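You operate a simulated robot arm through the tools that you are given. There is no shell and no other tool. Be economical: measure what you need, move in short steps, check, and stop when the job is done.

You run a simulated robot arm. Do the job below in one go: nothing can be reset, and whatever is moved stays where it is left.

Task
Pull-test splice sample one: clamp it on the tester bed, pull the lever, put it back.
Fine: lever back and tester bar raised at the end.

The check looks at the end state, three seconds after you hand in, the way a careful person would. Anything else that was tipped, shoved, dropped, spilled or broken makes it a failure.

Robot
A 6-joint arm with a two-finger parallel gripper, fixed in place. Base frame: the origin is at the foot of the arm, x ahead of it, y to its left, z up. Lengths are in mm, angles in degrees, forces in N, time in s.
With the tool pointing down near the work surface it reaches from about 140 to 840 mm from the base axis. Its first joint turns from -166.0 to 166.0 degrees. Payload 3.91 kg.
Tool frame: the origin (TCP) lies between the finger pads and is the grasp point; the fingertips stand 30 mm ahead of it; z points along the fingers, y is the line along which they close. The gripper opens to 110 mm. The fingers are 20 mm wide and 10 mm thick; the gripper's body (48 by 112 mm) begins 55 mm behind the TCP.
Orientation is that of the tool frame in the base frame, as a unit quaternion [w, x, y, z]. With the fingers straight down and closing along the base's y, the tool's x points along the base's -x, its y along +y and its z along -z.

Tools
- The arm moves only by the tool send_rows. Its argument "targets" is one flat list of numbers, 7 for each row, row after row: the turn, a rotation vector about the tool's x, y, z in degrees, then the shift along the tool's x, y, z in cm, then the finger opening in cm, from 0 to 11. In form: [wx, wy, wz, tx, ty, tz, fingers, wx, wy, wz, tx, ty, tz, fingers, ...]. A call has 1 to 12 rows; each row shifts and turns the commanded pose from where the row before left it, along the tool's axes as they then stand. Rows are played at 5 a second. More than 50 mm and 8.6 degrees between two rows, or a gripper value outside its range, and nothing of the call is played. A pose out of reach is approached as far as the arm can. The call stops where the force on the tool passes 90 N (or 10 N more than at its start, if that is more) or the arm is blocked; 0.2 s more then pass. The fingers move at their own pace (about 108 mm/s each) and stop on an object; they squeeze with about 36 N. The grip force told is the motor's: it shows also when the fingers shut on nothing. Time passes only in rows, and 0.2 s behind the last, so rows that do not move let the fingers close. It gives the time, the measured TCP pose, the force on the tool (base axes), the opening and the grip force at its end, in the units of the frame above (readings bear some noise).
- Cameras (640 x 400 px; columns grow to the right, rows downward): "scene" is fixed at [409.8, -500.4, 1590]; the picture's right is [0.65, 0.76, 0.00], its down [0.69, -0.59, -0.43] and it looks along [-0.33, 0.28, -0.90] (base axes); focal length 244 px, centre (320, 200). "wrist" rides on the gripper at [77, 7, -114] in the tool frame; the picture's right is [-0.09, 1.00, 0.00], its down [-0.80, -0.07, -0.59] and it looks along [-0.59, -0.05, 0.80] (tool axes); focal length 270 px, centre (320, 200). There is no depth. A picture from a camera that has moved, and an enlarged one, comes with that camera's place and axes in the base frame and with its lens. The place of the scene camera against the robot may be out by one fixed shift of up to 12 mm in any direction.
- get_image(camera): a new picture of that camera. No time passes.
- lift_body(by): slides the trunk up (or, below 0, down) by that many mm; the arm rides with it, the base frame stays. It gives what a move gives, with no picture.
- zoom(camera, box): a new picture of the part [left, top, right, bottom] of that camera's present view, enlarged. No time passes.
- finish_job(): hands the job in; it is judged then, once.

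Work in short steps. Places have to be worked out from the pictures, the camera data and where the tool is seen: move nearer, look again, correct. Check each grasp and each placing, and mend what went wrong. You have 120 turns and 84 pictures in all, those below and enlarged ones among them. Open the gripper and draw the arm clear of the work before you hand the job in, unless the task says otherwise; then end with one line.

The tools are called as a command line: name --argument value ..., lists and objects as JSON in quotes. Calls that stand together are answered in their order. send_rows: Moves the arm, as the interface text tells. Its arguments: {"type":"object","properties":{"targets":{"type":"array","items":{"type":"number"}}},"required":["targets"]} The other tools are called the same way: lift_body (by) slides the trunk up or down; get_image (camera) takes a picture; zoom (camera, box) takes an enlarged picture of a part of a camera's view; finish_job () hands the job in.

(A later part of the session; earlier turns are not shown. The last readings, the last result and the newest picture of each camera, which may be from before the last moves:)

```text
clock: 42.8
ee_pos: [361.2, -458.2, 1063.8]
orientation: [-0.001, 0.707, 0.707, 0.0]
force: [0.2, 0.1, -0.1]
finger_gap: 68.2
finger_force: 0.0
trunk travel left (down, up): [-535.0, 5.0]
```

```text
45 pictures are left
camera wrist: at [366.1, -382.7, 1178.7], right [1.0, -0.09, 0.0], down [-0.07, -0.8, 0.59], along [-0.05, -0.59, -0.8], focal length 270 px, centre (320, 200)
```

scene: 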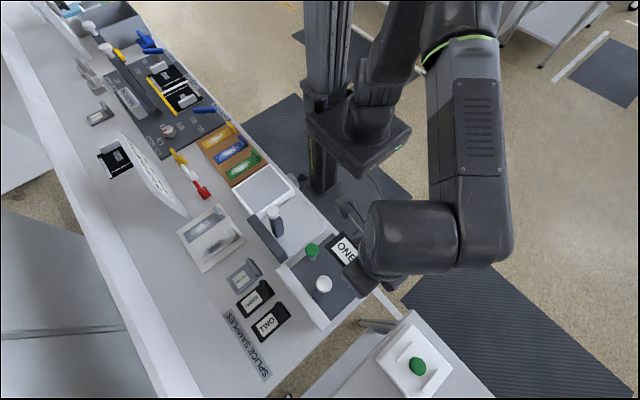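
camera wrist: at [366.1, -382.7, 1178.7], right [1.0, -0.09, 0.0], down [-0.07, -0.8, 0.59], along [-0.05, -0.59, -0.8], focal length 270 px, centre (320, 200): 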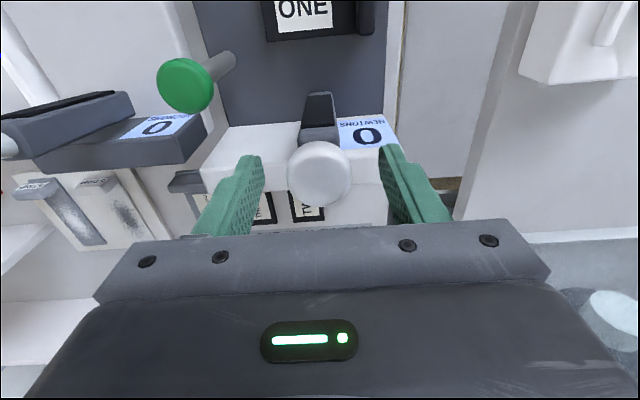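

The knob is centred at y≈-457, z≈1054 between the fingers. I close.

send_rows --targets '[0, 0, 0, 0, -0.1, 0.2, 6.8, 0, 0, 0, 0, 0, 0, 4.8, 0, 0, 0, 0, 0, 0, 2.8, 0, 0, 0, 0, 0, 0, 2.8]'

get_image --camera "wrist"

```text
clock: 43.8
ee_pos: [360.9, -458.3, 1061.9]
orientation: [0.0, 0.706, 0.708, 0.0]
force: [6.0, 0.4, 0.1]
finger_gap: 32.8
finger_force: 44.8
trunk travel left (down, up): [-535.0, 5.0]
```

```text
44 pictures are left
camera wrist: at [365.9, -382.0, 1177.3], right [1.0, -0.09, 0.0], down [-0.07, -0.8, 0.59], along [-0.05, -0.59, -0.8], focal length 270 px, centre (320, 200)
```

wrist: 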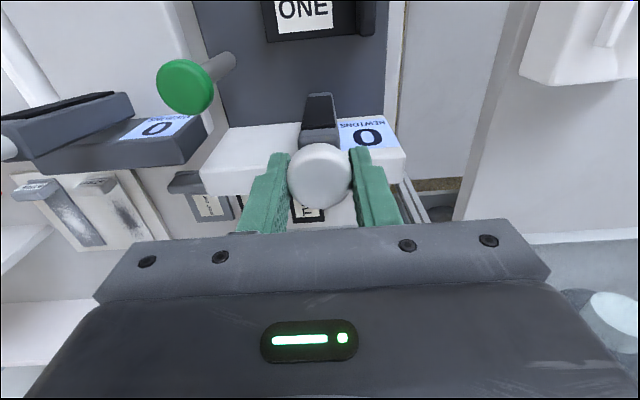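

Gripped the knob (33 mm). I start the bar along its arc toward +y, 15° first, and read the force.

send_rows --targets '[0, 0, 0, 1.43, 0.05, 0.06, 2.8, 0, 0, 0, 1.42, 0, 0.19, 2.8, 0, 0, 0, 1.39, 0, 0.31, 2.8, 0, 0, 0, 0, 0, 0, 2.8]'

get_image --camera "wrist"

```text
clock: 44.8
ee_pos: [360.1, -417.1, 1056.8]
orientation: [0.0, 0.707, 0.707, 0.0]
force: [-1.1, -8.6, -3.6]
finger_gap: 33.0
finger_force: 44.8
trunk travel left (down, up): [-535.0, 5.0]
```

```text
43 pictures are left
camera wrist: at [366.0, -340.5, 1170.7], right [1.0, -0.09, 0.0], down [-0.07, -0.8, 0.59], along [-0.05, -0.59, -0.8], focal length 270 px, centre (320, 200)
```

wrist: 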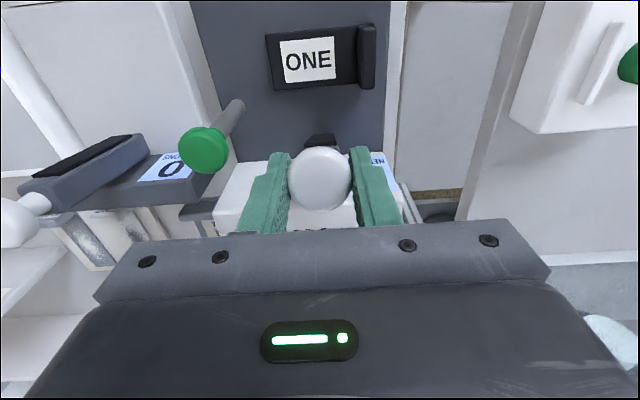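

It follows with low force. I continue to about 45°.

send_rows --targets '[0, 0, 0, 1.37, 0, 0.43, 2.8, 0, 0, 0, 1.32, 0, 0.55, 2.8, 0, 0, 0, 1.27, 0, 0.66, 2.8, 0, 0, 0, 1.21, 0, 0.77, 2.8, 0, 0, 0, 1.13, 0, 0.87, 2.8, 0, 0, 0, 1.06, 0, 0.96, 2.8, 0, 0, 0, 0, 0, 0, 2.8]'

get_image --camera "wrist"

```text
clock: 46.4
ee_pos: [361.3, -341.6, 1013.8]
orientation: [0.0, 0.708, 0.707, 0.0]
force: [0.1, -11.3, 0.7]
finger_gap: 32.8
finger_force: 44.9
trunk travel left (down, up): [-535.0, 5.0]
```

```text
42 pictures are left
camera wrist: at [365.8, -266.8, 1128.2], right [1.0, -0.09, 0.0], down [-0.07, -0.8, 0.59], along [-0.05, -0.59, -0.8], focal length 270 px, centre (320, 200)
```

wrist: 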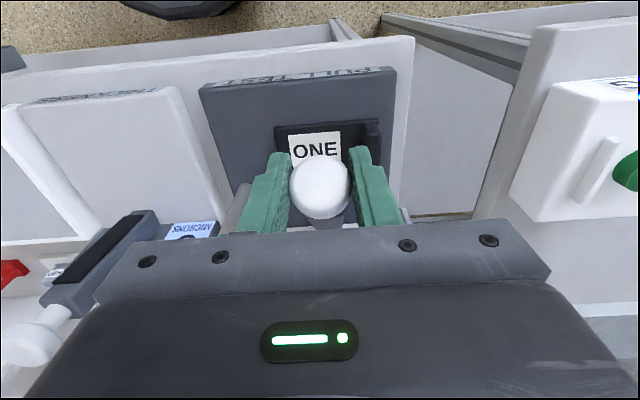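

Good. Continue to about 70°.

send_rows --targets '[0, 0, 0, 0.96, 0, 1.06, 2.8, 0, 0, 0, 0.87, 0, 1.13, 2.8, 0, 0, 0, 0.77, 0, 1.21, 2.8, 0, 0, 0, 0.66, 0, 1.27, 2.8, 0, 0, 0, 0.55, 0, 1.32, 2.8, 0, 0, 0, 0, 0, 0, 2.8]'

get_image --camera "scene"

```text
clock: 47.8
ee_pos: [359.4, -300.1, 953.1]
orientation: [0.0, 0.707, 0.707, -0.001]
force: [14.4, 16.4, 11.0]
finger_gap: 30.9
finger_force: 45.1
trunk travel left (down, up): [-535.0, 5.0]
```

```text
41 pictures are left
```

scene: 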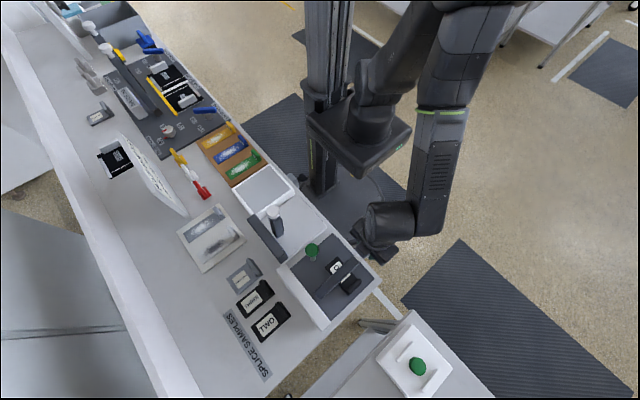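

Forces rose a little and the gap fell to 31, so I check the grip and the bar.

zoom --camera "scene" --box '[280, 220, 400, 310]'

get_image --camera "wrist"

```text
4.44 times, centred on (340, 265) of scene
camera zoom: at [409.8, -500.4, 1590.0], right [0.65, 0.76, 0.0], down [0.69, -0.59, -0.43], along [-0.33, 0.28, -0.9], focal length 1083 px, centre (231, -89)
```

zoom: 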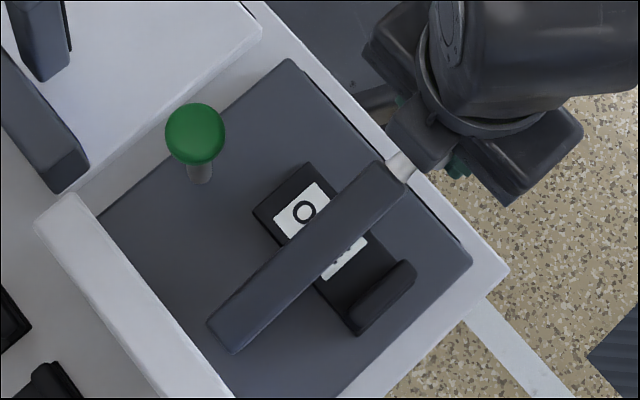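

```text
39 pictures are left
camera wrist: at [366.0, -224.6, 1069.1], right [1.0, -0.09, 0.0], down [-0.07, -0.8, 0.6], along [-0.05, -0.59, -0.8], focal length 270 px, centre (320, 200)
```

wrist: 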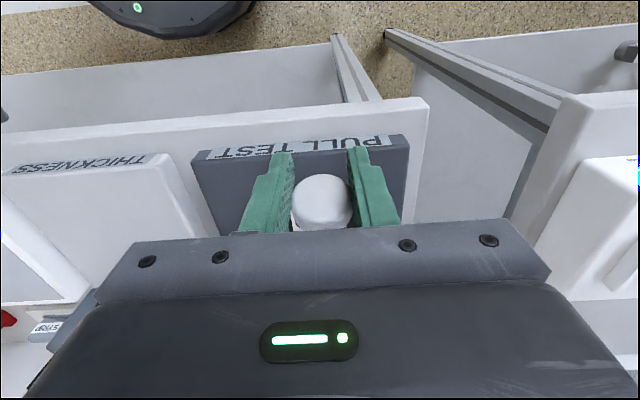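

The knob has drifted toward the pad edge (knob ≈(-318,947), TCP y=-300), so my radius was a bit large. I slide back 13 mm in y, then continue down on a corrected arc.

send_rows --targets '[0, 0, 0, -0.65, 0, 0, 2.8, 0, 0, 0, -0.65, 0, 0.1, 2.8, 0, 0, 0, 0.3, 0, 1.07, 2.8, 0, 0, 0, 0.3, 0, 1.08, 2.8, 0, 0, 0, 0, 0, 0, 2.8]'

get_image --camera "wrist"

```text
clock: 49.0
ee_pos: [360.7, -312.0, 933.8]
orientation: [0.002, 0.708, 0.707, 0.0]
force: [-2.7, -4.5, 6.9]
finger_gap: 33.4
finger_force: 45.2
trunk travel left (down, up): [-535.0, 5.0]
```

```text
38 pictures are left
camera wrist: at [365.8, -235.7, 1047.6], right [1.0, -0.09, 0.0], down [-0.07, -0.8, 0.6], along [-0.05, -0.59, -0.8], focal length 270 px, centre (320, 200)
```

wrist: 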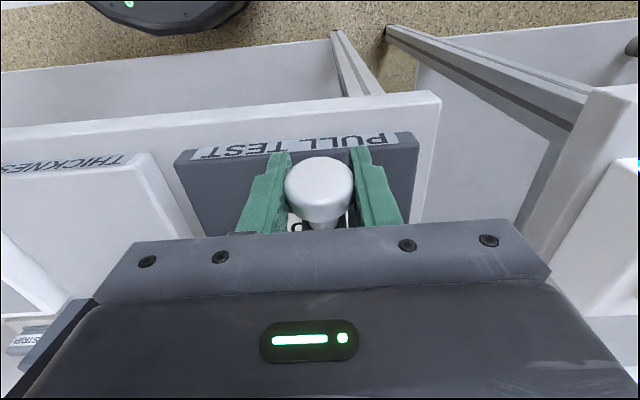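

Well centred again. Continue down until the bar seats.

send_rows --targets '[0, 0, 0, 0.25, 0, 1.1, 2.8, 0, 0, 0, 0.18, 0, 1.1, 2.8, 0, 0, 0, 0.1, 0, 0.8, 2.8, 0, 0, 0, 0, 0, 0, 2.8]'

get_image --camera "wrist"

zoom --camera "scene" --box '[280, 220, 400, 310]'

```text
clock: 50.0
ee_pos: [360.5, -304.8, 902.1]
orientation: [0.0, 0.707, 0.707, 0.001]
force: [-2.0, -9.6, 5.4]
finger_gap: 32.9
finger_force: 45.2
trunk travel left (down, up): [-535.0, 5.0]
```

```text
37 pictures are left
camera wrist: at [365.9, -229.3, 1016.6], right [1.0, -0.09, 0.0], down [-0.07, -0.8, 0.59], along [-0.05, -0.59, -0.8], focal length 270 px, centre (320, 200)
```

wrist: 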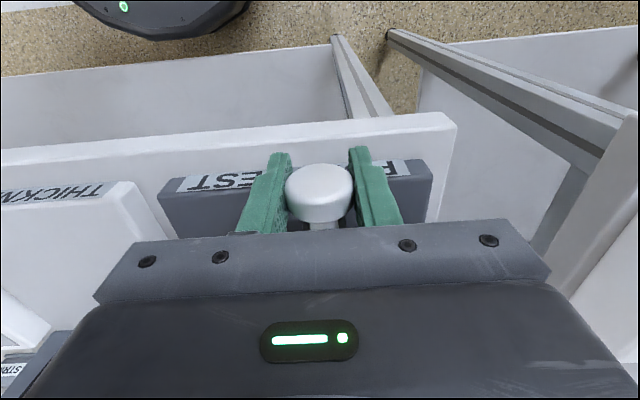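

```text
4.44 times, centred on (340, 265) of scene
camera zoom: at [409.8, -500.4, 1590.0], right [0.65, 0.76, 0.0], down [0.69, -0.59, -0.43], along [-0.33, 0.28, -0.9], focal length 1083 px, centre (231, -89)
```

zoom: 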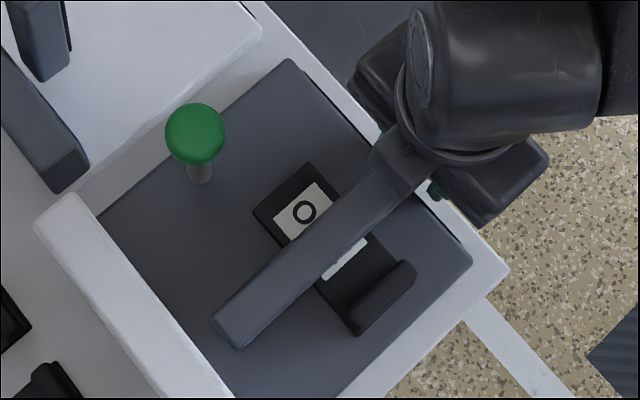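

Not seated yet; continue down in small rows.

send_rows --targets '[0, 0, 0, -0.05, 0, 0.4, 2.8, 0, 0, 0, 0, 0, 0.4, 2.8, 0, 0, 0, 0, 0, 0, 2.8]'

send_rows --targets '[0, 0, 0, 0, 0, 0.3, 2.8, 0, 0, 0, 0, 0, 0.3, 2.8, 0, 0, 0, 0, 0, 0, 2.8]'

```text
clock: 50.8
ee_pos: [360.5, -304.5, 893.7]
orientation: [0.0, 0.706, 0.708, 0.0]
force: [2.6, 1.3, 10.5]
finger_gap: 32.9
finger_force: 45.1
trunk travel left (down, up): [-535.0, 5.0]
```

```text
clock: 51.6
ee_pos: [359.3, -304.4, 890.5]
orientation: [0.001, 0.707, 0.707, 0.0]
force: [1.2, -0.3, 35.8]
finger_gap: 33.0
finger_force: 44.9
trunk travel left (down, up): [-535.0, 5.0]
```

Resistance of 36 N: the bar is down on the sample. I press slightly more to seat it and look.

send_rows --targets '[0, 0, 0, 0, 0, 0.2, 2.8, 0, 0, 0, 0, 0, 0, 2.8]'

zoom --camera "scene" --box '[280, 220, 400, 310]'

get_image --camera "wrist"

```text
clock: 52.2
ee_pos: [359.6, -305.8, 887.0]
orientation: [0.001, 0.706, 0.708, 0.001]
force: [3.2, 0.9, 33.6]
finger_gap: 32.9
finger_force: 45.1
trunk travel left (down, up): [-535.0, 5.0]
```

```text
4.44 times, centred on (340, 265) of scene
camera zoom: at [409.8, -500.4, 1590.0], right [0.65, 0.76, 0.0], down [0.69, -0.59, -0.43], along [-0.33, 0.28, -0.9], focal length 1083 px, centre (231, -89)
```

zoom: 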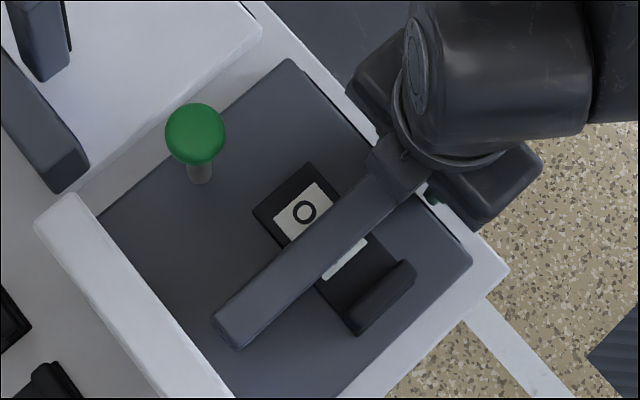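

```text
34 pictures are left
camera wrist: at [365.7, -228.7, 1001.4], right [1.0, -0.09, 0.0], down [-0.07, -0.8, 0.6], along [-0.05, -0.59, -0.8], focal length 270 px, centre (320, 200)
```

wrist: 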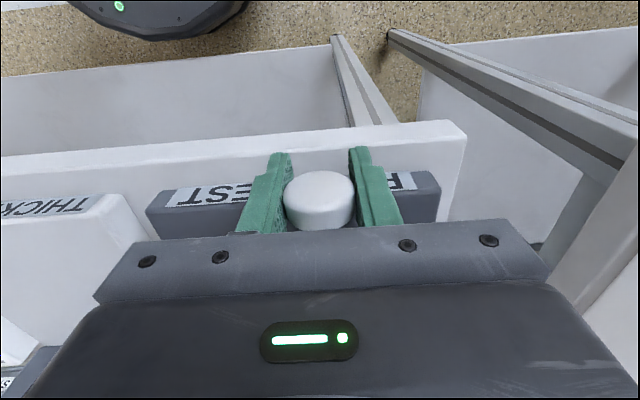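

The force stays constant while sliding, so the bar seems seated. I open, lift off and look.

send_rows --targets '[0, 0, 0, 0, 0, -0.2, 2.8, 0, 0, 0, 0, 0, 0, 6, 0, 0, 0, 0, 0, 0, 7, 0, 0, 0, 0, 0, -2, 7, 0, 0, 0, 0, 0, -4, 7, 0, 0, 0, 0, 0, -4.5, 7, 0, 0, 0, 0, 0, -4.5, 7, 0, 0, 0, 0, 0, -4.5, 7]'

get_image --camera "wrist"

```text
clock: 54.0
ee_pos: [360.2, -300.6, 1083.9]
orientation: [-0.001, 0.707, 0.707, -0.001]
force: [0.5, 0.6, 0.9]
finger_gap: 69.7
finger_force: 0.0
trunk travel left (down, up): [-535.0, 5.0]
```

```text
33 pictures are left
camera wrist: at [364.8, -225.4, 1198.5], right [1.0, -0.09, 0.0], down [-0.07, -0.8, 0.59], along [-0.05, -0.59, -0.8], focal length 270 px, centre (320, 200)
```

wrist: 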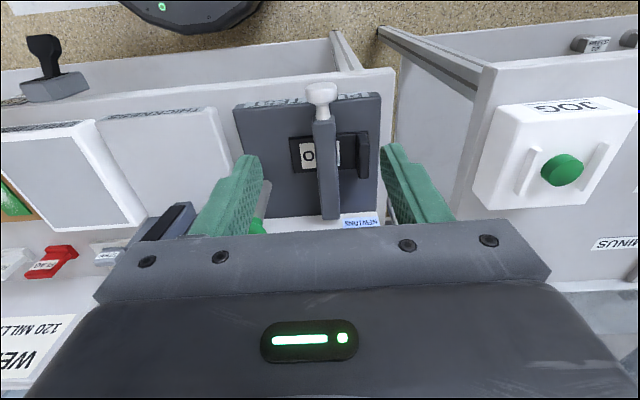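

The bar is down across ONE. Now I move above the green lever knob (275,-419,992).

send_rows --targets '[0, 0, 0, -2.95, -2.12, 0, 7, 0, 0, 0, -2.95, -2.12, 0, 7, 0, 0, 0, -2.95, -2.12, 0, 7, 0, 0, 0, -2.95, -2.12, 0, 7]'

get_image --camera "wrist"

```text
clock: 55.0
ee_pos: [273.8, -422.5, 1083.1]
orientation: [0.0, 0.706, 0.708, 0.0]
force: [-0.8, -0.2, -1.5]
finger_gap: 70.0
finger_force: 0.0
trunk travel left (down, up): [-535.0, 5.0]
```

```text
32 pictures are left
camera wrist: at [279.4, -345.8, 1198.4], right [1.0, -0.09, 0.0], down [-0.07, -0.8, 0.59], along [-0.05, -0.59, -0.8], focal length 270 px, centre (320, 200)
```

wrist: 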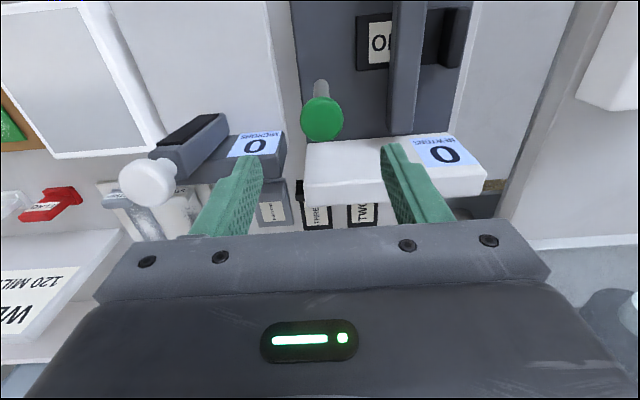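

Knob confirmed at (275,-418,994). I descend around it.

send_rows --targets '[0, 0, 0, 0.35, 0.1, 2.8, 7, 0, 0, 0, 0, 0, 2.8, 7, 0, 0, 0, 0, 0, 2.3, 7, 0, 0, 0, 0, 0, 0, 7]'

get_image --camera "wrist"

```text
clock: 56.0
ee_pos: [276.1, -419.5, 1006.8]
orientation: [0.001, 0.707, 0.707, 0.001]
force: [-0.6, -0.3, -0.3]
finger_gap: 70.2
finger_force: 0.0
trunk travel left (down, up): [-535.0, 5.0]
```

```text
31 pictures are left
camera wrist: at [282.2, -343.7, 1119.9], right [1.0, -0.09, 0.0], down [-0.07, -0.8, 0.59], along [-0.05, -0.59, -0.8], focal length 270 px, centre (320, 200)
```

wrist: 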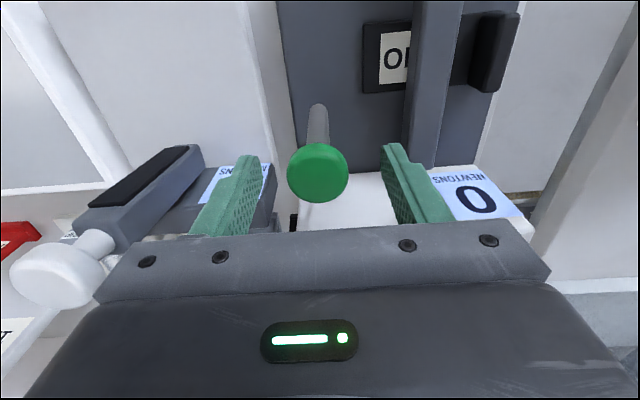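

Centred. I close on the green knob.

send_rows --targets '[0, 0, 0, 0, -0.1, 0.2, 5, 0, 0, 0, 0, 0, 0, 2.6, 0, 0, 0, 0, 0, 0, 2.6]'

send_rows --targets '[0, 0, 0, 0.6, 0, 0, 2.6, 0, 0, 0, 0.6, 0, 0.05, 2.6, 0, 0, 0, 0, 0, 0, 2.6]'

get_image --camera "wrist"

```text
clock: 56.8
ee_pos: [275.3, -419.3, 1002.8]
orientation: [0.001, 0.707, 0.707, 0.001]
force: [-1.8, 0.0, 0.1]
finger_gap: 33.0
finger_force: 44.7
trunk travel left (down, up): [-535.0, 5.0]
```

```text
clock: 57.6
ee_pos: [275.5, -409.1, 1001.9]
orientation: [0.001, 0.706, 0.708, 0.0]
force: [2.7, -11.5, 12.0]
finger_gap: 33.0
finger_force: 44.7
trunk travel left (down, up): [-535.0, 5.0]
```

```text
30 pictures are left
camera wrist: at [280.6, -333.2, 1116.2], right [1.0, -0.09, 0.0], down [-0.07, -0.8, 0.6], along [-0.05, -0.59, -0.8], focal length 270 px, centre (320, 200)
```

wrist: 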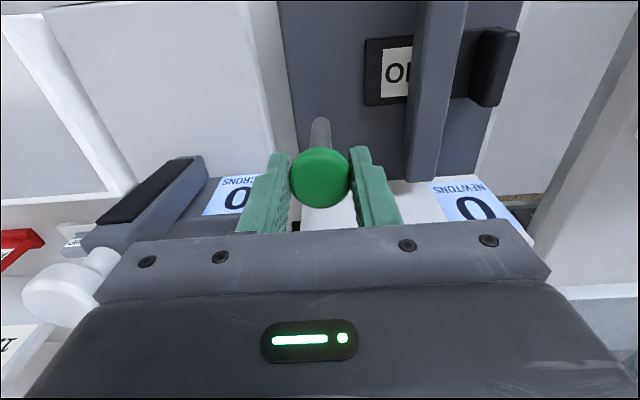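

It moves toward +y with low force. I pull further along the arc.

send_rows --targets '[0, 0, 0, 1, 0, 0.12, 2.6, 0, 0, 0, 1, 0, 0.2, 2.6, 0, 0, 0, 1, 0, 0.3, 2.6, 0, 0, 0, 0, 0, 0, 2.6]'

get_image --camera "wrist"

```text
clock: 58.6
ee_pos: [275.1, -380.1, 994.1]
orientation: [-0.002, 0.707, 0.707, 0.0]
force: [8.4, -13.1, -2.2]
finger_gap: 32.6
finger_force: 44.6
trunk travel left (down, up): [-535.0, 5.0]
```

```text
29 pictures are left
camera wrist: at [281.0, -303.7, 1108.8], right [1.0, -0.09, 0.0], down [-0.07, -0.8, 0.59], along [-0.05, -0.59, -0.8], focal length 270 px, centre (320, 200)
```

wrist: 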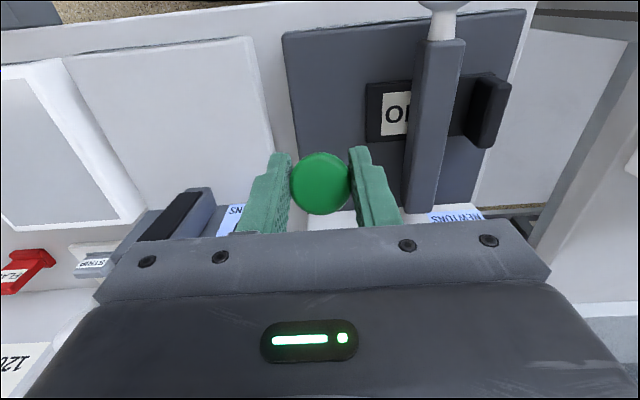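

Lever is following at about 20°. Continue to ~45°, watching for the end stop.

send_rows --targets '[0, 0, 0, 1.07, 0, 0.43, 2.6, 0, 0, 0, 0.9, 0, 0.48, 2.6, 0, 0, 0, 0.87, 0, 0.55, 2.6, 0, 0, 0, 0, 0, 0, 2.6]'

send_rows --targets '[0, 0, 0, 0.81, 0, 0.63, 2.6, 0, 0, 0, 0.76, 0, 0.7, 2.6, 0, 0, 0, 0, 0, 0, 2.6]'

get_image --camera "wrist"

```text
clock: 59.6
ee_pos: [275.9, -350.2, 979.8]
orientation: [0.0, 0.706, 0.708, 0.0]
force: [5.6, -13.5, 3.5]
finger_gap: 33.0
finger_force: 44.5
trunk travel left (down, up): [-535.0, 5.0]
```

```text
clock: 60.4
ee_pos: [275.6, -332.7, 967.3]
orientation: [-0.001, 0.707, 0.708, -0.001]
force: [5.4, -2.4, 7.8]
finger_gap: 31.0
finger_force: 45.3
trunk travel left (down, up): [-535.0, 5.0]
```

```text
28 pictures are left
camera wrist: at [280.9, -256.5, 1081.4], right [1.0, -0.09, 0.0], down [-0.07, -0.8, 0.59], along [-0.05, -0.59, -0.8], focal length 270 px, centre (320, 200)
```

wrist: 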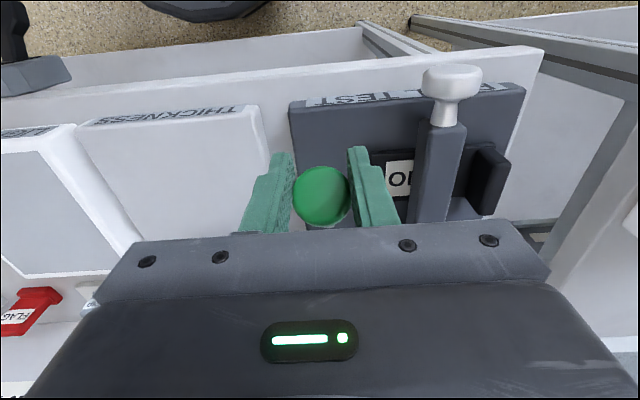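

The knob drifted about 12 mm in the pads; either a stop or a radius error. I pull one more small step to feel for a stop.

send_rows --targets '[0, 0, 0, -0.3, 0, 0.5, 2.6, 0, 0, 0, 0, 0, 0.5, 2.6, 0, 0, 0, 0, 0, 0, 2.6]'

get_image --camera "wrist"

```text
clock: 61.2
ee_pos: [274.9, -330.4, 960.0]
orientation: [0.001, 0.708, 0.706, -0.001]
force: [19.2, 49.4, 35.7]
finger_gap: 31.9
finger_force: 45.1
trunk travel left (down, up): [-535.0, 5.0]
```

```text
27 pictures are left
camera wrist: at [281.2, -253.5, 1073.2], right [1.0, -0.09, 0.0], down [-0.07, -0.8, 0.6], along [-0.05, -0.59, -0.8], focal length 270 px, centre (320, 200)
```

wrist: 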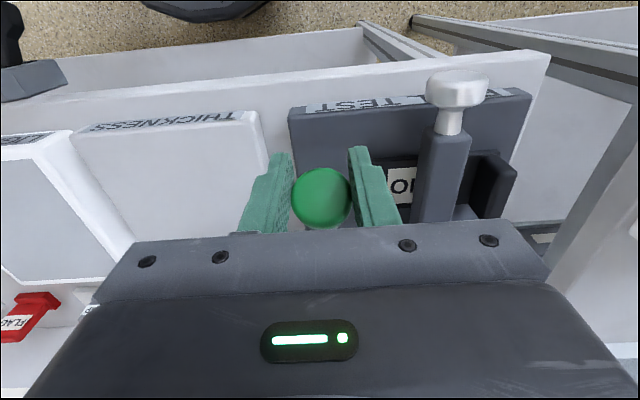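

The force is radial, not a stop. I release to see whether the lever stays, and back off up to view lever and display.

send_rows --targets '[0, 0, 0, 0, 0, -0.5, 4, 0, 0, 0, 0, 0, 0, 7, 0, 0, 0, 0, 0, -3, 7, 0, 0, 0, 0.5, 0, -4, 7, 0, 0, 0, 1, 0, -4, 7]'

get_image --camera "wrist"

```text
clock: 62.4
ee_pos: [275.2, -320.7, 1072.5]
orientation: [-0.001, 0.707, 0.707, 0.0]
force: [0.6, -0.4, 0.1]
finger_gap: 70.1
finger_force: 0.0
trunk travel left (down, up): [-535.0, 5.0]
```

```text
26 pictures are left
camera wrist: at [281.3, -244.8, 1186.1], right [1.0, -0.09, 0.0], down [-0.07, -0.8, 0.59], along [-0.05, -0.59, -0.8], focal length 270 px, centre (320, 200)
```

wrist: 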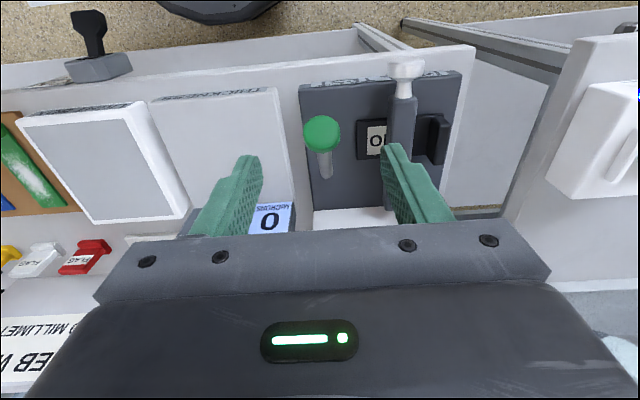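

The lever stays tilted. I move to read the NEWTONS display.

send_rows --targets '[0, 0, 0, -2, 3, -1, 7, 0, 0, 0, -2, 3, -1, 7, 0, 0, 0, -2, 3, -1, 7, 0, 0, 0, -2, 3, 0, 7]'

get_image --camera "wrist"

```text
clock: 63.4
ee_pos: [396.7, -404.3, 1102.6]
orientation: [-0.001, 0.707, 0.707, 0.0]
force: [-1.2, -1.2, -0.1]
finger_gap: 70.0
finger_force: 0.0
trunk travel left (down, up): [-535.0, 5.0]
```

```text
25 pictures are left
camera wrist: at [403.6, -329.6, 1217.4], right [1.0, -0.09, 0.0], down [-0.07, -0.8, 0.59], along [-0.05, -0.59, -0.8], focal length 270 px, centre (320, 200)
```

wrist: 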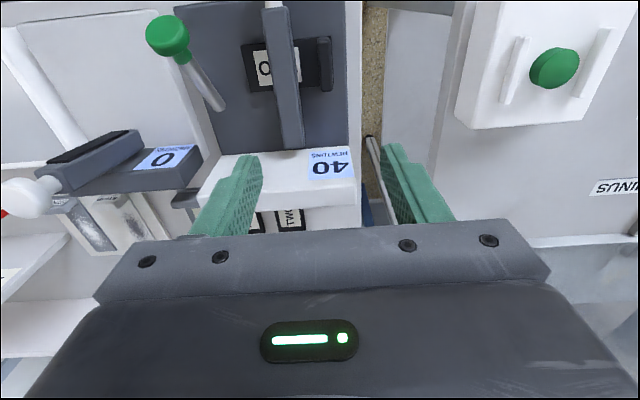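

It reads 40 N, so the clamp holds and the pull registers. I regrip the knob at about (274,-343,951) and pull on to the stop.

send_rows --targets '[0, 0, 0, 1.5, -3, 0, 7, 0, 0, 0, 1.5, -3, 0, 7, 0, 0, 0, 1.5, -3, 0, 7, 0, 0, 0, 1.5, -3.1, 0, 7, 0, 0, 0, 0, 0, 3.5, 7, 0, 0, 0, 0, 0, 3.5, 7, 0, 0, 0, 0, 0, 3.5, 7, 0, 0, 0, 0, 0, 3.5, 7, 0, 0, 0, 0, 0, 0, 7]'

get_image --camera "wrist"

```text
clock: 65.4
ee_pos: [275.0, -341.4, 962.3]
orientation: [0.0, 0.707, 0.707, -0.001]
force: [-0.5, 0.0, -0.3]
finger_gap: 69.8
finger_force: 0.1
trunk travel left (down, up): [-535.0, 5.0]
```

```text
24 pictures are left
camera wrist: at [280.5, -265.9, 1077.7], right [1.0, -0.09, 0.0], down [-0.07, -0.8, 0.59], along [-0.05, -0.59, -0.8], focal length 270 px, centre (320, 200)
```

wrist: 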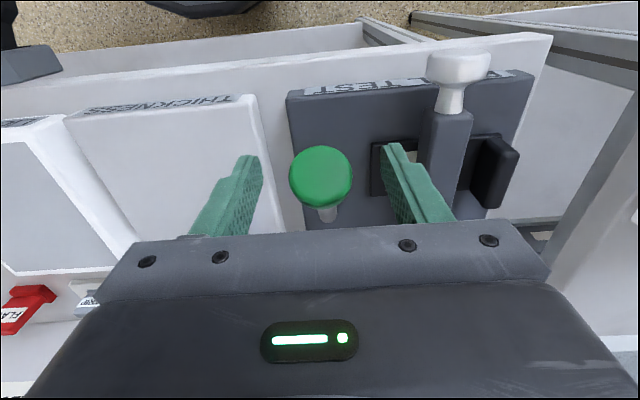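

Knob centred at (275,-341,956). Close and pull further.

send_rows --targets '[0, 0, 0, 0, 0, 0, 5, 0, 0, 0, 0, 0, 0, 2.6, 0, 0, 0, 0, 0, 0, 2.6, 0, 0, 0, 0.5, 0, 0.62, 2.6, 0, 0, 0, 0.42, 0, 0.7, 2.6, 0, 0, 0, 0, 0, 0, 2.6]'

get_image --camera "wrist"

```text
clock: 66.8
ee_pos: [275.6, -333.7, 951.9]
orientation: [0.002, 0.707, 0.707, 0.0]
force: [3.5, -22.7, 37.1]
finger_gap: 32.9
finger_force: 44.9
trunk travel left (down, up): [-535.0, 5.0]
```

```text
23 pictures are left
camera wrist: at [280.3, -257.8, 1065.8], right [1.0, -0.09, 0.0], down [-0.07, -0.8, 0.6], along [-0.05, -0.6, -0.8], focal length 270 px, centre (320, 200)
```

wrist: 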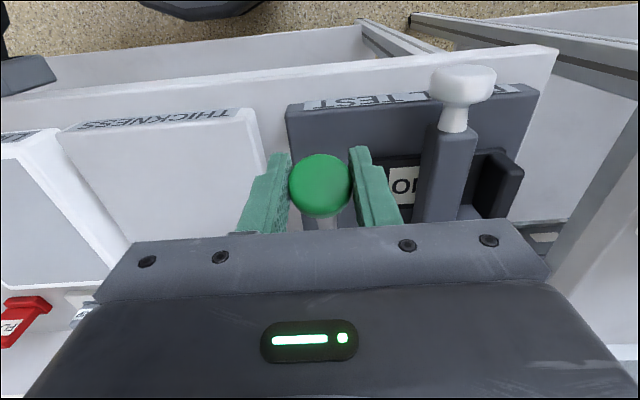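

About 43 N against the pull direction: that is the end stop. Now I return the lever along the arc.

send_rows --targets '[0, 0, 0, -0.8, 0, -1.0, 2.6, 0, 0, 0, -0.84, 0, -0.96, 2.6, 0, 0, 0, -0.96, 0, -0.84, 2.6, 0, 0, 0, -1.05, 0, -0.7, 2.6, 0, 0, 0, -1.14, 0, -0.56, 2.6, 0, 0, 0, -1.2, 0, -0.41, 2.6, 0, 0, 0, 0, 0, 0, 2.6]'

get_image --camera "wrist"

```text
clock: 68.4
ee_pos: [274.9, -391.0, 993.8]
orientation: [0.0, 0.707, 0.708, -0.001]
force: [12.8, 13.6, -2.5]
finger_gap: 33.0
finger_force: 45.0
trunk travel left (down, up): [-535.0, 5.0]
```

```text
22 pictures are left
camera wrist: at [281.0, -315.6, 1108.7], right [1.0, -0.09, 0.0], down [-0.07, -0.8, 0.6], along [-0.05, -0.59, -0.8], focal length 270 px, centre (320, 200)
```

wrist: 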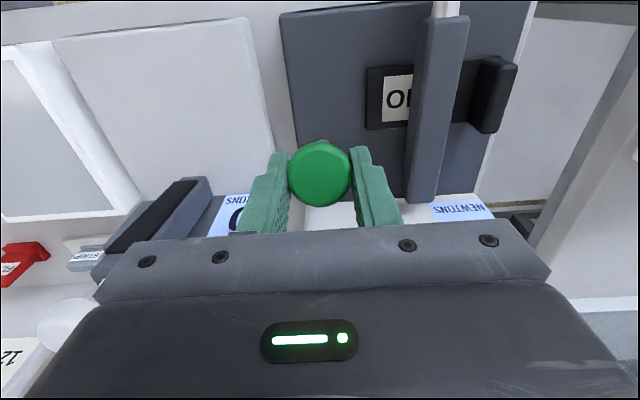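

Continue back to the start position, feeling for the home stop.

send_rows --targets '[0, 0, 0, -1.3, 0, -0.3, 2.6, 0, 0, 0, -1.3, 0, -0.1, 2.6, 0, 0, 0, 0, 0, 0, 2.6]'

send_rows --targets '[0, 0, 0, -0.3, 0, 0, 2.6, 0, 0, 0, -0.2, 0, 0, 2.6, 0, 0, 0, 0, 0, 0, 2.6]'

get_image --camera "wrist"

```text
clock: 69.2
ee_pos: [275.0, -417.6, 998.5]
orientation: [0.001, 0.706, 0.708, -0.001]
force: [10.3, 12.0, 6.6]
finger_gap: 32.9
finger_force: 44.6
trunk travel left (down, up): [-535.0, 5.0]
```

```text
clock: 70.0
ee_pos: [275.1, -421.1, 998.1]
orientation: [0.001, 0.707, 0.707, -0.001]
force: [8.3, 13.0, 10.4]
finger_gap: 32.8
finger_force: 44.8
trunk travel left (down, up): [-535.0, 5.0]
```

```text
21 pictures are left
camera wrist: at [281.0, -344.8, 1113.0], right [1.0, -0.09, 0.0], down [-0.07, -0.8, 0.6], along [-0.05, -0.59, -0.8], focal length 270 px, centre (320, 200)
```

wrist: 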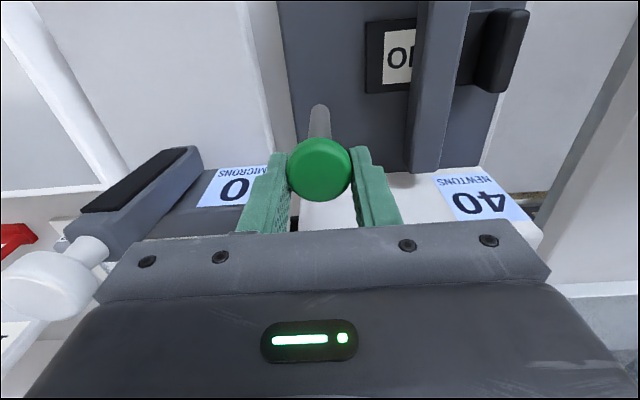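

The result 40 is held. I press a few mm more to be sure that the lever meets its home stop.

send_rows --targets '[0, 0, 0, -0.3, 0, 0, 2.6, 0, 0, 0, -0.2, 0, 0, 2.6, 0, 0, 0, 0, 0, 0, 2.6]'

```text
clock: 70.8
ee_pos: [274.1, -426.1, 997.3]
orientation: [0.001, 0.707, 0.707, -0.001]
force: [13.1, 11.2, 14.9]
finger_gap: 32.6
finger_force: 45.1
trunk travel left (down, up): [-535.0, 5.0]
```

send_rows --targets '[0, 0, 0, 0, 0, -0.3, 4, 0, 0, 0, 0, 0, 0, 7, 0, 0, 0, 0.35, 0.1, -2.5, 7, 0, 0, 0, 0.3, 0, -2.7, 7, 0, 0, 0, 0, 0, -3, 7]'

get_image --camera "wrist"

```text
clock: 72.0
ee_pos: [274.3, -424.8, 1082.3]
orientation: [0.0, 0.707, 0.707, 0.0]
force: [0.6, 0.0, 0.1]
finger_gap: 70.1
finger_force: 0.0
trunk travel left (down, up): [-535.0, 5.0]
```

```text
20 pictures are left
camera wrist: at [280.9, -347.2, 1197.5], right [1.0, -0.09, 0.0], down [-0.07, -0.8, 0.59], along [-0.05, -0.59, -0.8], focal length 270 px, centre (320, 200)
```

wrist: 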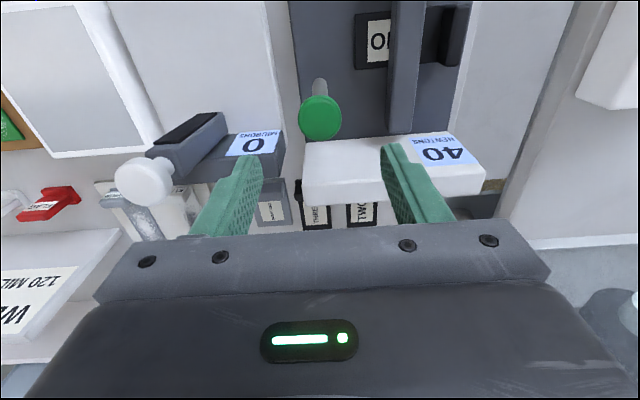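

The lever is back where it began. Now I go above the bar's knob to raise the bar.

send_rows --targets '[0, 0, 0, 3, 2.15, 0, 7, 0, 0, 0, 3, 2.15, 0, 7, 0, 0, 0, 3, 2.15, 0, 7, 0, 0, 0, 2.8, 2.15, 0, 7, 0, 0, 0, 0, 0, 4, 7, 0, 0, 0, 0, 0, 4, 7, 0, 0, 0, 0, 0, 4, 7, 0, 0, 0, 0, 0, 4, 7, 0, 0, 0, 0, 0, 0, 7]'

get_image --camera "wrist"

```text
clock: 74.0
ee_pos: [361.6, -303.8, 921.5]
orientation: [0.0, 0.707, 0.708, -0.001]
force: [-0.8, 0.5, 0.9]
finger_gap: 69.8
finger_force: 0.0
trunk travel left (down, up): [-535.0, 5.0]
```

```text
19 pictures are left
camera wrist: at [367.9, -226.6, 1036.2], right [1.0, -0.09, 0.0], down [-0.07, -0.8, 0.59], along [-0.05, -0.59, -0.8], focal length 270 px, centre (320, 200)
```

wrist: 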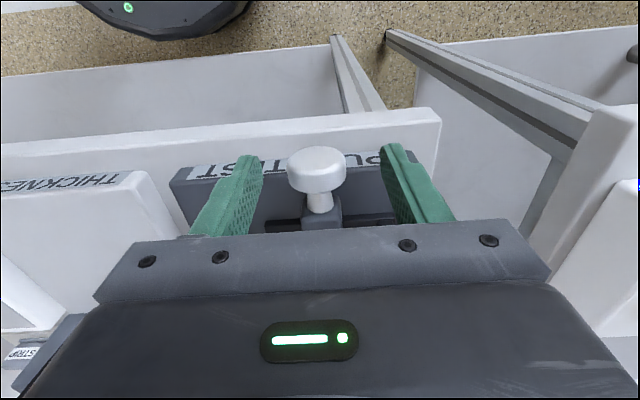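

Knob is centred at y≈-304, z≈895. Down 19 mm and close.

send_rows --targets '[0, 0, 0, 0, -0.15, 1.0, 7, 0, 0, 0, 0, 0, 0.9, 7, 0, 0, 0, 0, 0, 0, 4.5, 0, 0, 0, 0, 0, 0, 2.6, 0, 0, 0, 0, 0, 0, 2.6]'

get_image --camera "wrist"

```text
clock: 75.2
ee_pos: [359.9, -304.6, 903.4]
orientation: [0.001, 0.707, 0.708, 0.0]
force: [3.3, 0.1, 0.3]
finger_gap: 33.2
finger_force: 44.8
trunk travel left (down, up): [-535.0, 5.0]
```

```text
18 pictures are left
camera wrist: at [365.8, -229.4, 1018.5], right [1.0, -0.09, 0.0], down [-0.07, -0.8, 0.59], along [-0.05, -0.59, -0.8], focal length 270 px, centre (320, 200)
```

wrist: 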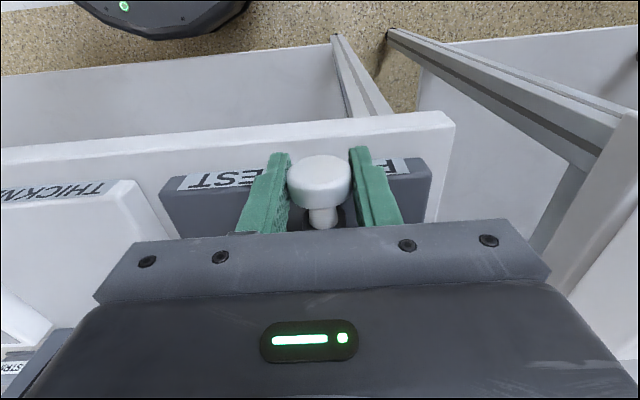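

Good grip. I raise the bar along the arc, first part to ~47°.

send_rows --targets '[0, 0, 0, -0.06, 0, -1.99, 2.6, 0, 0, 0, -0.32, 0, -1.96, 2.6, 0, 0, 0, -0.57, 0, -1.9, 2.6, 0, 0, 0, -0.82, 0, -1.82, 2.6, 0, 0, 0, -1.05, 0, -1.69, 2.6, 0, 0, 0, -1.25, 0, -1.54, 2.6, 0, 0, 0, 0, 0, 0, 2.6]'

get_image --camera "wrist"

```text
clock: 76.8
ee_pos: [359.5, -343.7, 1014.2]
orientation: [0.0, 0.707, 0.707, -0.001]
force: [4.4, 4.9, -2.2]
finger_gap: 32.8
finger_force: 45.2
trunk travel left (down, up): [-535.0, 5.0]
```

```text
17 pictures are left
camera wrist: at [366.1, -267.7, 1128.3], right [1.0, -0.09, 0.0], down [-0.07, -0.8, 0.59], along [-0.05, -0.59, -0.8], focal length 270 px, centre (320, 200)
```

wrist: 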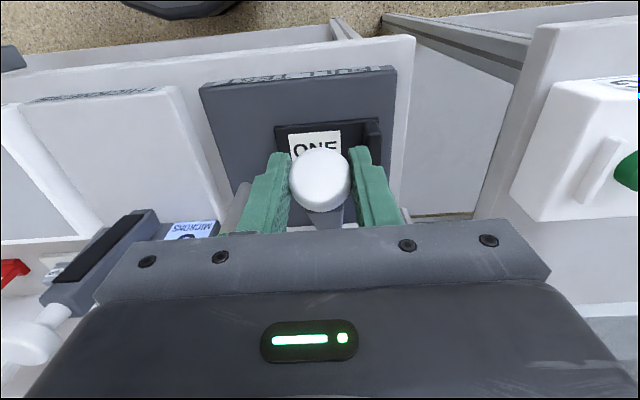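

Low force, knob well held. I finish the arc to upright.

send_rows --targets '[0, 0, 0, -1.45, 0, -1.36, 2.6, 0, 0, 0, -1.62, 0, -1.16, 2.6, 0, 0, 0, -1.75, 0, -0.94, 2.6, 0, 0, 0, -1.86, 0, -0.71, 2.6, 0, 0, 0, -1.93, 0, -0.45, 2.6, 0, 0, 0, -2.5, 0, -0.21, 2.6, 0, 0, 0, 0, 0, 0, 2.6]'

send_rows --targets '[0, 0, 0, -0.3, 0, 0, 2.6, 0, 0, 0, 0, 0, 0, 2.6]'

get_image --camera "wrist"

```text
clock: 78.4
ee_pos: [360.1, -456.1, 1062.8]
orientation: [0.001, 0.707, 0.707, 0.0]
force: [1.5, 5.3, 9.7]
finger_gap: 33.1
finger_force: 44.4
trunk travel left (down, up): [-535.0, 5.0]
```

```text
clock: 79.0
ee_pos: [359.9, -457.8, 1063.4]
orientation: [0.001, 0.707, 0.708, -0.001]
force: [1.5, 9.8, 13.9]
finger_gap: 33.0
finger_force: 45.0
trunk travel left (down, up): [-535.0, 5.0]
```

```text
16 pictures are left
camera wrist: at [365.8, -381.2, 1177.4], right [1.0, -0.09, 0.0], down [-0.07, -0.8, 0.6], along [-0.05, -0.59, -0.8], focal length 270 px, centre (320, 200)
```

wrist: 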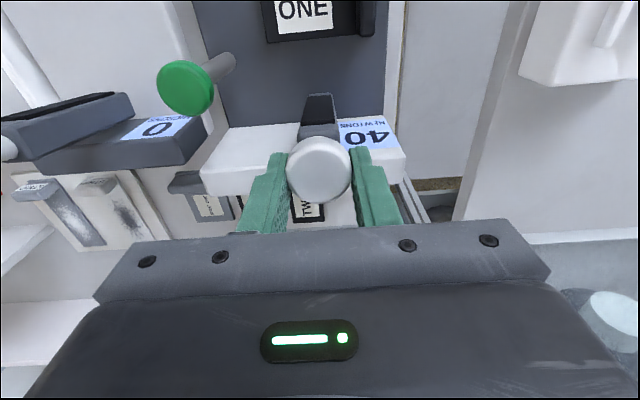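

Nearly identical to the original upright view; I push 4 mm more toward its rest and release upward.

send_rows --targets '[0, 0, 0, -0.4, 0, 0, 2.6, 0, 0, 0, 0, 0, 0, 2.6]'

send_rows --targets '[0, 0, 0, 0.2, 0, 0, 4, 0, 0, 0, 0, 0, 0, 6.8, 0, 0, 0, 0, 0, -3.5, 6.8, 0, 0, 0, 0, 0, -3.5, 6.8, 0, 0, 0, 0, 0, 0, 6.8]'

get_image --camera "wrist"

```text
clock: 79.6
ee_pos: [360.3, -458.9, 1063.2]
orientation: [0.001, 0.707, 0.708, 0.0]
force: [3.8, 8.5, 17.3]
finger_gap: 32.9
finger_force: 44.9
trunk travel left (down, up): [-535.0, 5.0]
```

```text
clock: 80.8
ee_pos: [362.0, -459.8, 1130.4]
orientation: [0.0, 0.707, 0.707, -0.001]
force: [0.0, 1.0, -0.2]
finger_gap: 67.7
finger_force: 0.0
trunk travel left (down, up): [-535.0, 5.0]
```

```text
15 pictures are left
camera wrist: at [366.7, -383.7, 1244.7], right [1.0, -0.09, 0.0], down [-0.07, -0.8, 0.59], along [-0.05, -0.59, -0.8], focal length 270 px, centre (320, 200)
```

wrist: 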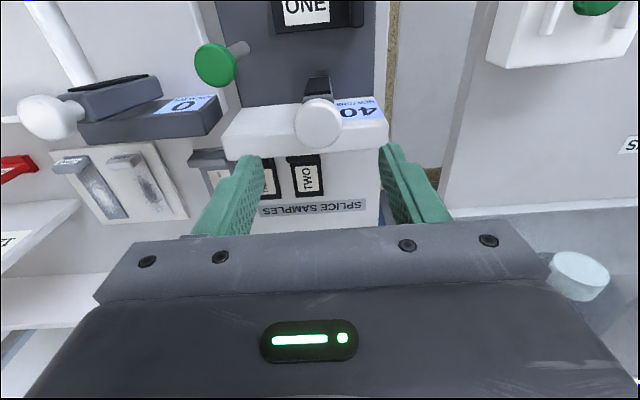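

Bar is upright, reading 40 kept. I go back over the sample and turn to the x-lying grip orientation.

send_rows --targets '[0, 0, 0, 2.5, 1.4, 0, 6.8, 0, 0, 0, 2.5, 1.4, 0, 6.8, 0, 0, 0, 2.5, 1.4, 0, 6.8]'

send_rows --targets '[0, 0, -7.5, 0, 0, 0, 6.8, 0, 0, -7.5, 0, 0, 0, 6.8, 0, 0, -7.5, 0, 0, 0, 6.8, 0, 0, -7.5, 0, 0, 0, 6.8, 0, 0, -7.5, 0, 0, 0, 6.8, 0, 0, -7.5, 0, 0, 0, 6.8, 0, 0, -7.5, 0, 0, 0, 6.8, 0, 0, -7.5, 0, 0, 0, 6.8, 0, 0, -7.5, 0, 0, 0, 6.8, 0, 0, -7.5, 0, 0, 0, 6.8, 0, 0, -7.5, 0, 0, 0, 6.8, 0, 0, -7.5, 0, 0, 0, 6.8]'

get_image --camera "wrist"

```text
clock: 81.6
ee_pos: [400.6, -384.7, 1130.1]
orientation: [-0.001, 0.707, 0.707, 0.0]
force: [0.5, -0.6, 0.2]
finger_gap: 68.0
finger_force: 0.1
trunk travel left (down, up): [-535.0, 5.0]
```

```text
clock: 84.2
ee_pos: [401.2, -386.9, 1131.0]
orientation: [0.0, -0.002, 1.0, 0.0]
force: [-0.1, -0.8, -0.5]
finger_gap: 68.2
finger_force: 0.0
trunk travel left (down, up): [-535.0, 5.0]
```

```text
14 pictures are left
camera wrist: at [323.2, -380.6, 1245.0], right [0.09, 1.0, 0.0], down [0.8, -0.07, 0.59], along [0.59, -0.05, -0.8], focal length 270 px, centre (320, 200)
```

wrist: 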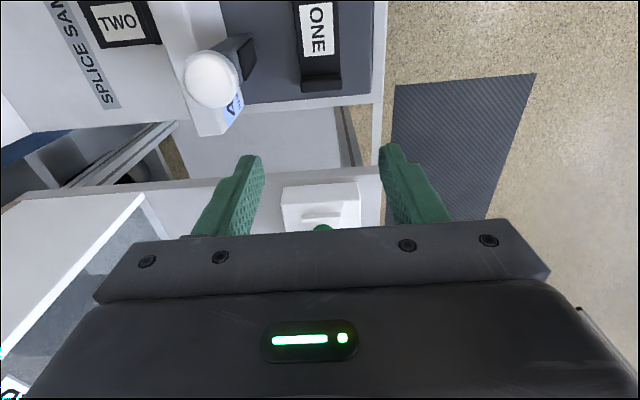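

The sample hasn't moved. I descend to the same grasp pose (403.7,-384.5,≈912).

send_rows --targets '[0, 0, 0, -0.25, 0.2, 4, 6.8, 0, 0, 0, 0, 0, 4, 6.8, 0, 0, 0, 0, 0, 4, 6.8, 0, 0, 0, 0, 0, 4, 6.8, 0, 0, 0, 0, 0, 3, 6.8, 0, 0, 0, 0, 0, 2, 6.8, 0, 0, 0, 0, 0, 0.9, 6.8, 0, 0, 0, 0, 0, 0, 6.8]'

get_image --camera "wrist"

```text
clock: 86.0
ee_pos: [404.1, -384.6, 912.4]
orientation: [0.0, 0.0, 1.0, 0.0]
force: [1.3, -0.2, -0.6]
finger_gap: 68.1
finger_force: 0.0
trunk travel left (down, up): [-535.0, 5.0]
```

```text
13 pictures are left
camera wrist: at [326.3, -379.0, 1026.1], right [0.09, 1.0, 0.0], down [0.8, -0.07, 0.59], along [0.59, -0.05, -0.8], focal length 270 px, centre (320, 200)
```

wrist: 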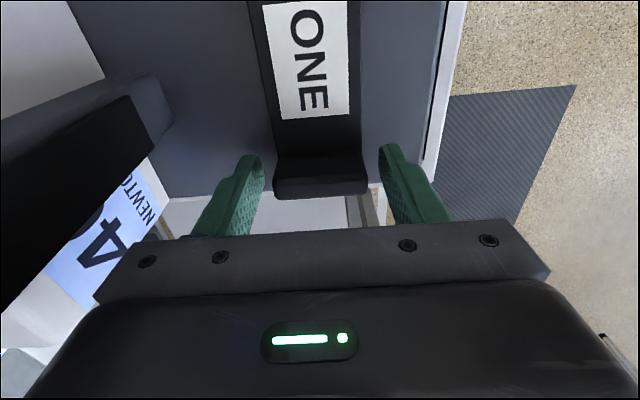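

Same relation as at release. I close, then lift carefully.

send_rows --targets '[0, 0, 0, 0, 0, 0, 5.6, 0, 0, 0, 0, 0, 0, 4.5, 0, 0, 0, 0, 0, 0, 4.5, 0, 0, 0, 0, 0, -0.6, 4.5, 0, 0, 0, 0, 0, -1.5, 4.5, 0, 0, 0, 0, 0, -2, 4.5, 0, 0, 0, 0, 0, 0, 4.5]'

get_image --camera "wrist"

```text
clock: 87.6
ee_pos: [405.2, -384.8, 952.2]
orientation: [0.0, 0.001, 1.0, 0.001]
force: [0.0, 0.0, -1.1]
finger_gap: 49.4
finger_force: 35.9
trunk travel left (down, up): [-535.0, 5.0]
```

```text
12 pictures are left
camera wrist: at [327.4, -378.6, 1067.4], right [0.09, 1.0, 0.0], down [0.8, -0.07, 0.59], along [0.59, -0.05, -0.8], focal length 270 px, centre (320, 200)
```

wrist: 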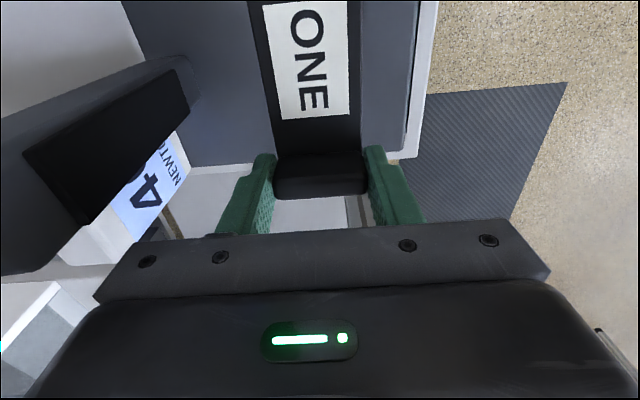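

In-hand pose is identical to the first grasp. Lift to 1140, move back over the sample row.

send_rows --targets '[0, 0, 0, 0, 0, -3.76, 4.5, 0, 0, 0, 0, 0, -3.76, 4.5, 0, 0, 0, 0, 0, -3.76, 4.5, 0, 0, 0, 0, 0, -3.76, 4.5, 0, 0, 0, 0, 0, -3.76, 4.5, 0, 0, 0, 0.3, -3.1, 0, 4.5, 0, 0, 0, 0, -3.1, 0, 4.5, 0, 0, 0, 0, -3.1, 0, 4.5, 0, 0, 0, 0, -3.1, 0, 4.5, 0, 0, 0, 0, -3.1, 0, 4.5, 0, 0, 0, 0, -3.1, 0, 4.5]'

send_rows --targets '[0, 0, -7.5, 0, 0, 0, 4.5, 0, 0, -7.5, 0, 0, 0, 4.5, 0, 0, -7.5, 0, 0, 0, 4.5, 0, 0, -7.5, 0, 0, 0, 4.5, 0, 0, -7.5, 0, 0, 0, 4.5, 0, 0, -7.5, 0, 0, 0, 4.5, 0, 0, -7.5, 0, 0, 0, 4.5, 0, 0, -7.5, 0, 0, 0, 4.5, 0, 0, -7.5, 0, 0, 0, 4.5, 0, 0, -7.5, 0, 0, 0, 4.5, 0, 0, -7.5, 0, 0, 0, 4.5, 0, 0, -7.5, 0, 0, 0, 4.5]'

get_image --camera "wrist"

```text
clock: 90.0
ee_pos: [401.9, -571.1, 1140.5]
orientation: [0.0, 0.0, 1.0, 0.001]
force: [0.8, -0.3, -0.2]
finger_gap: 49.5
finger_force: 36.2
trunk travel left (down, up): [-535.0, 5.0]
```

```text
clock: 92.6
ee_pos: [401.1, -569.2, 1140.0]
orientation: [0.0, 0.708, -0.706, 0.0]
force: [0.2, -0.2, 0.0]
finger_gap: 49.0
finger_force: 35.5
trunk travel left (down, up): [-535.0, 5.0]
```

```text
11 pictures are left
camera wrist: at [393.8, -647.4, 1255.8], right [-1.0, 0.09, 0.0], down [0.07, 0.8, 0.59], along [0.05, 0.59, -0.8], focal length 270 px, centre (320, 200)
```

wrist: 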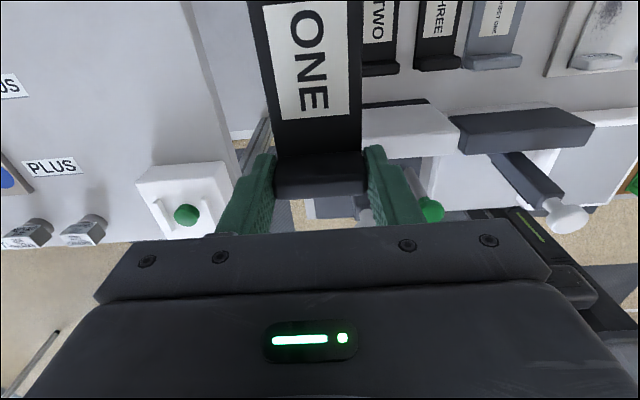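

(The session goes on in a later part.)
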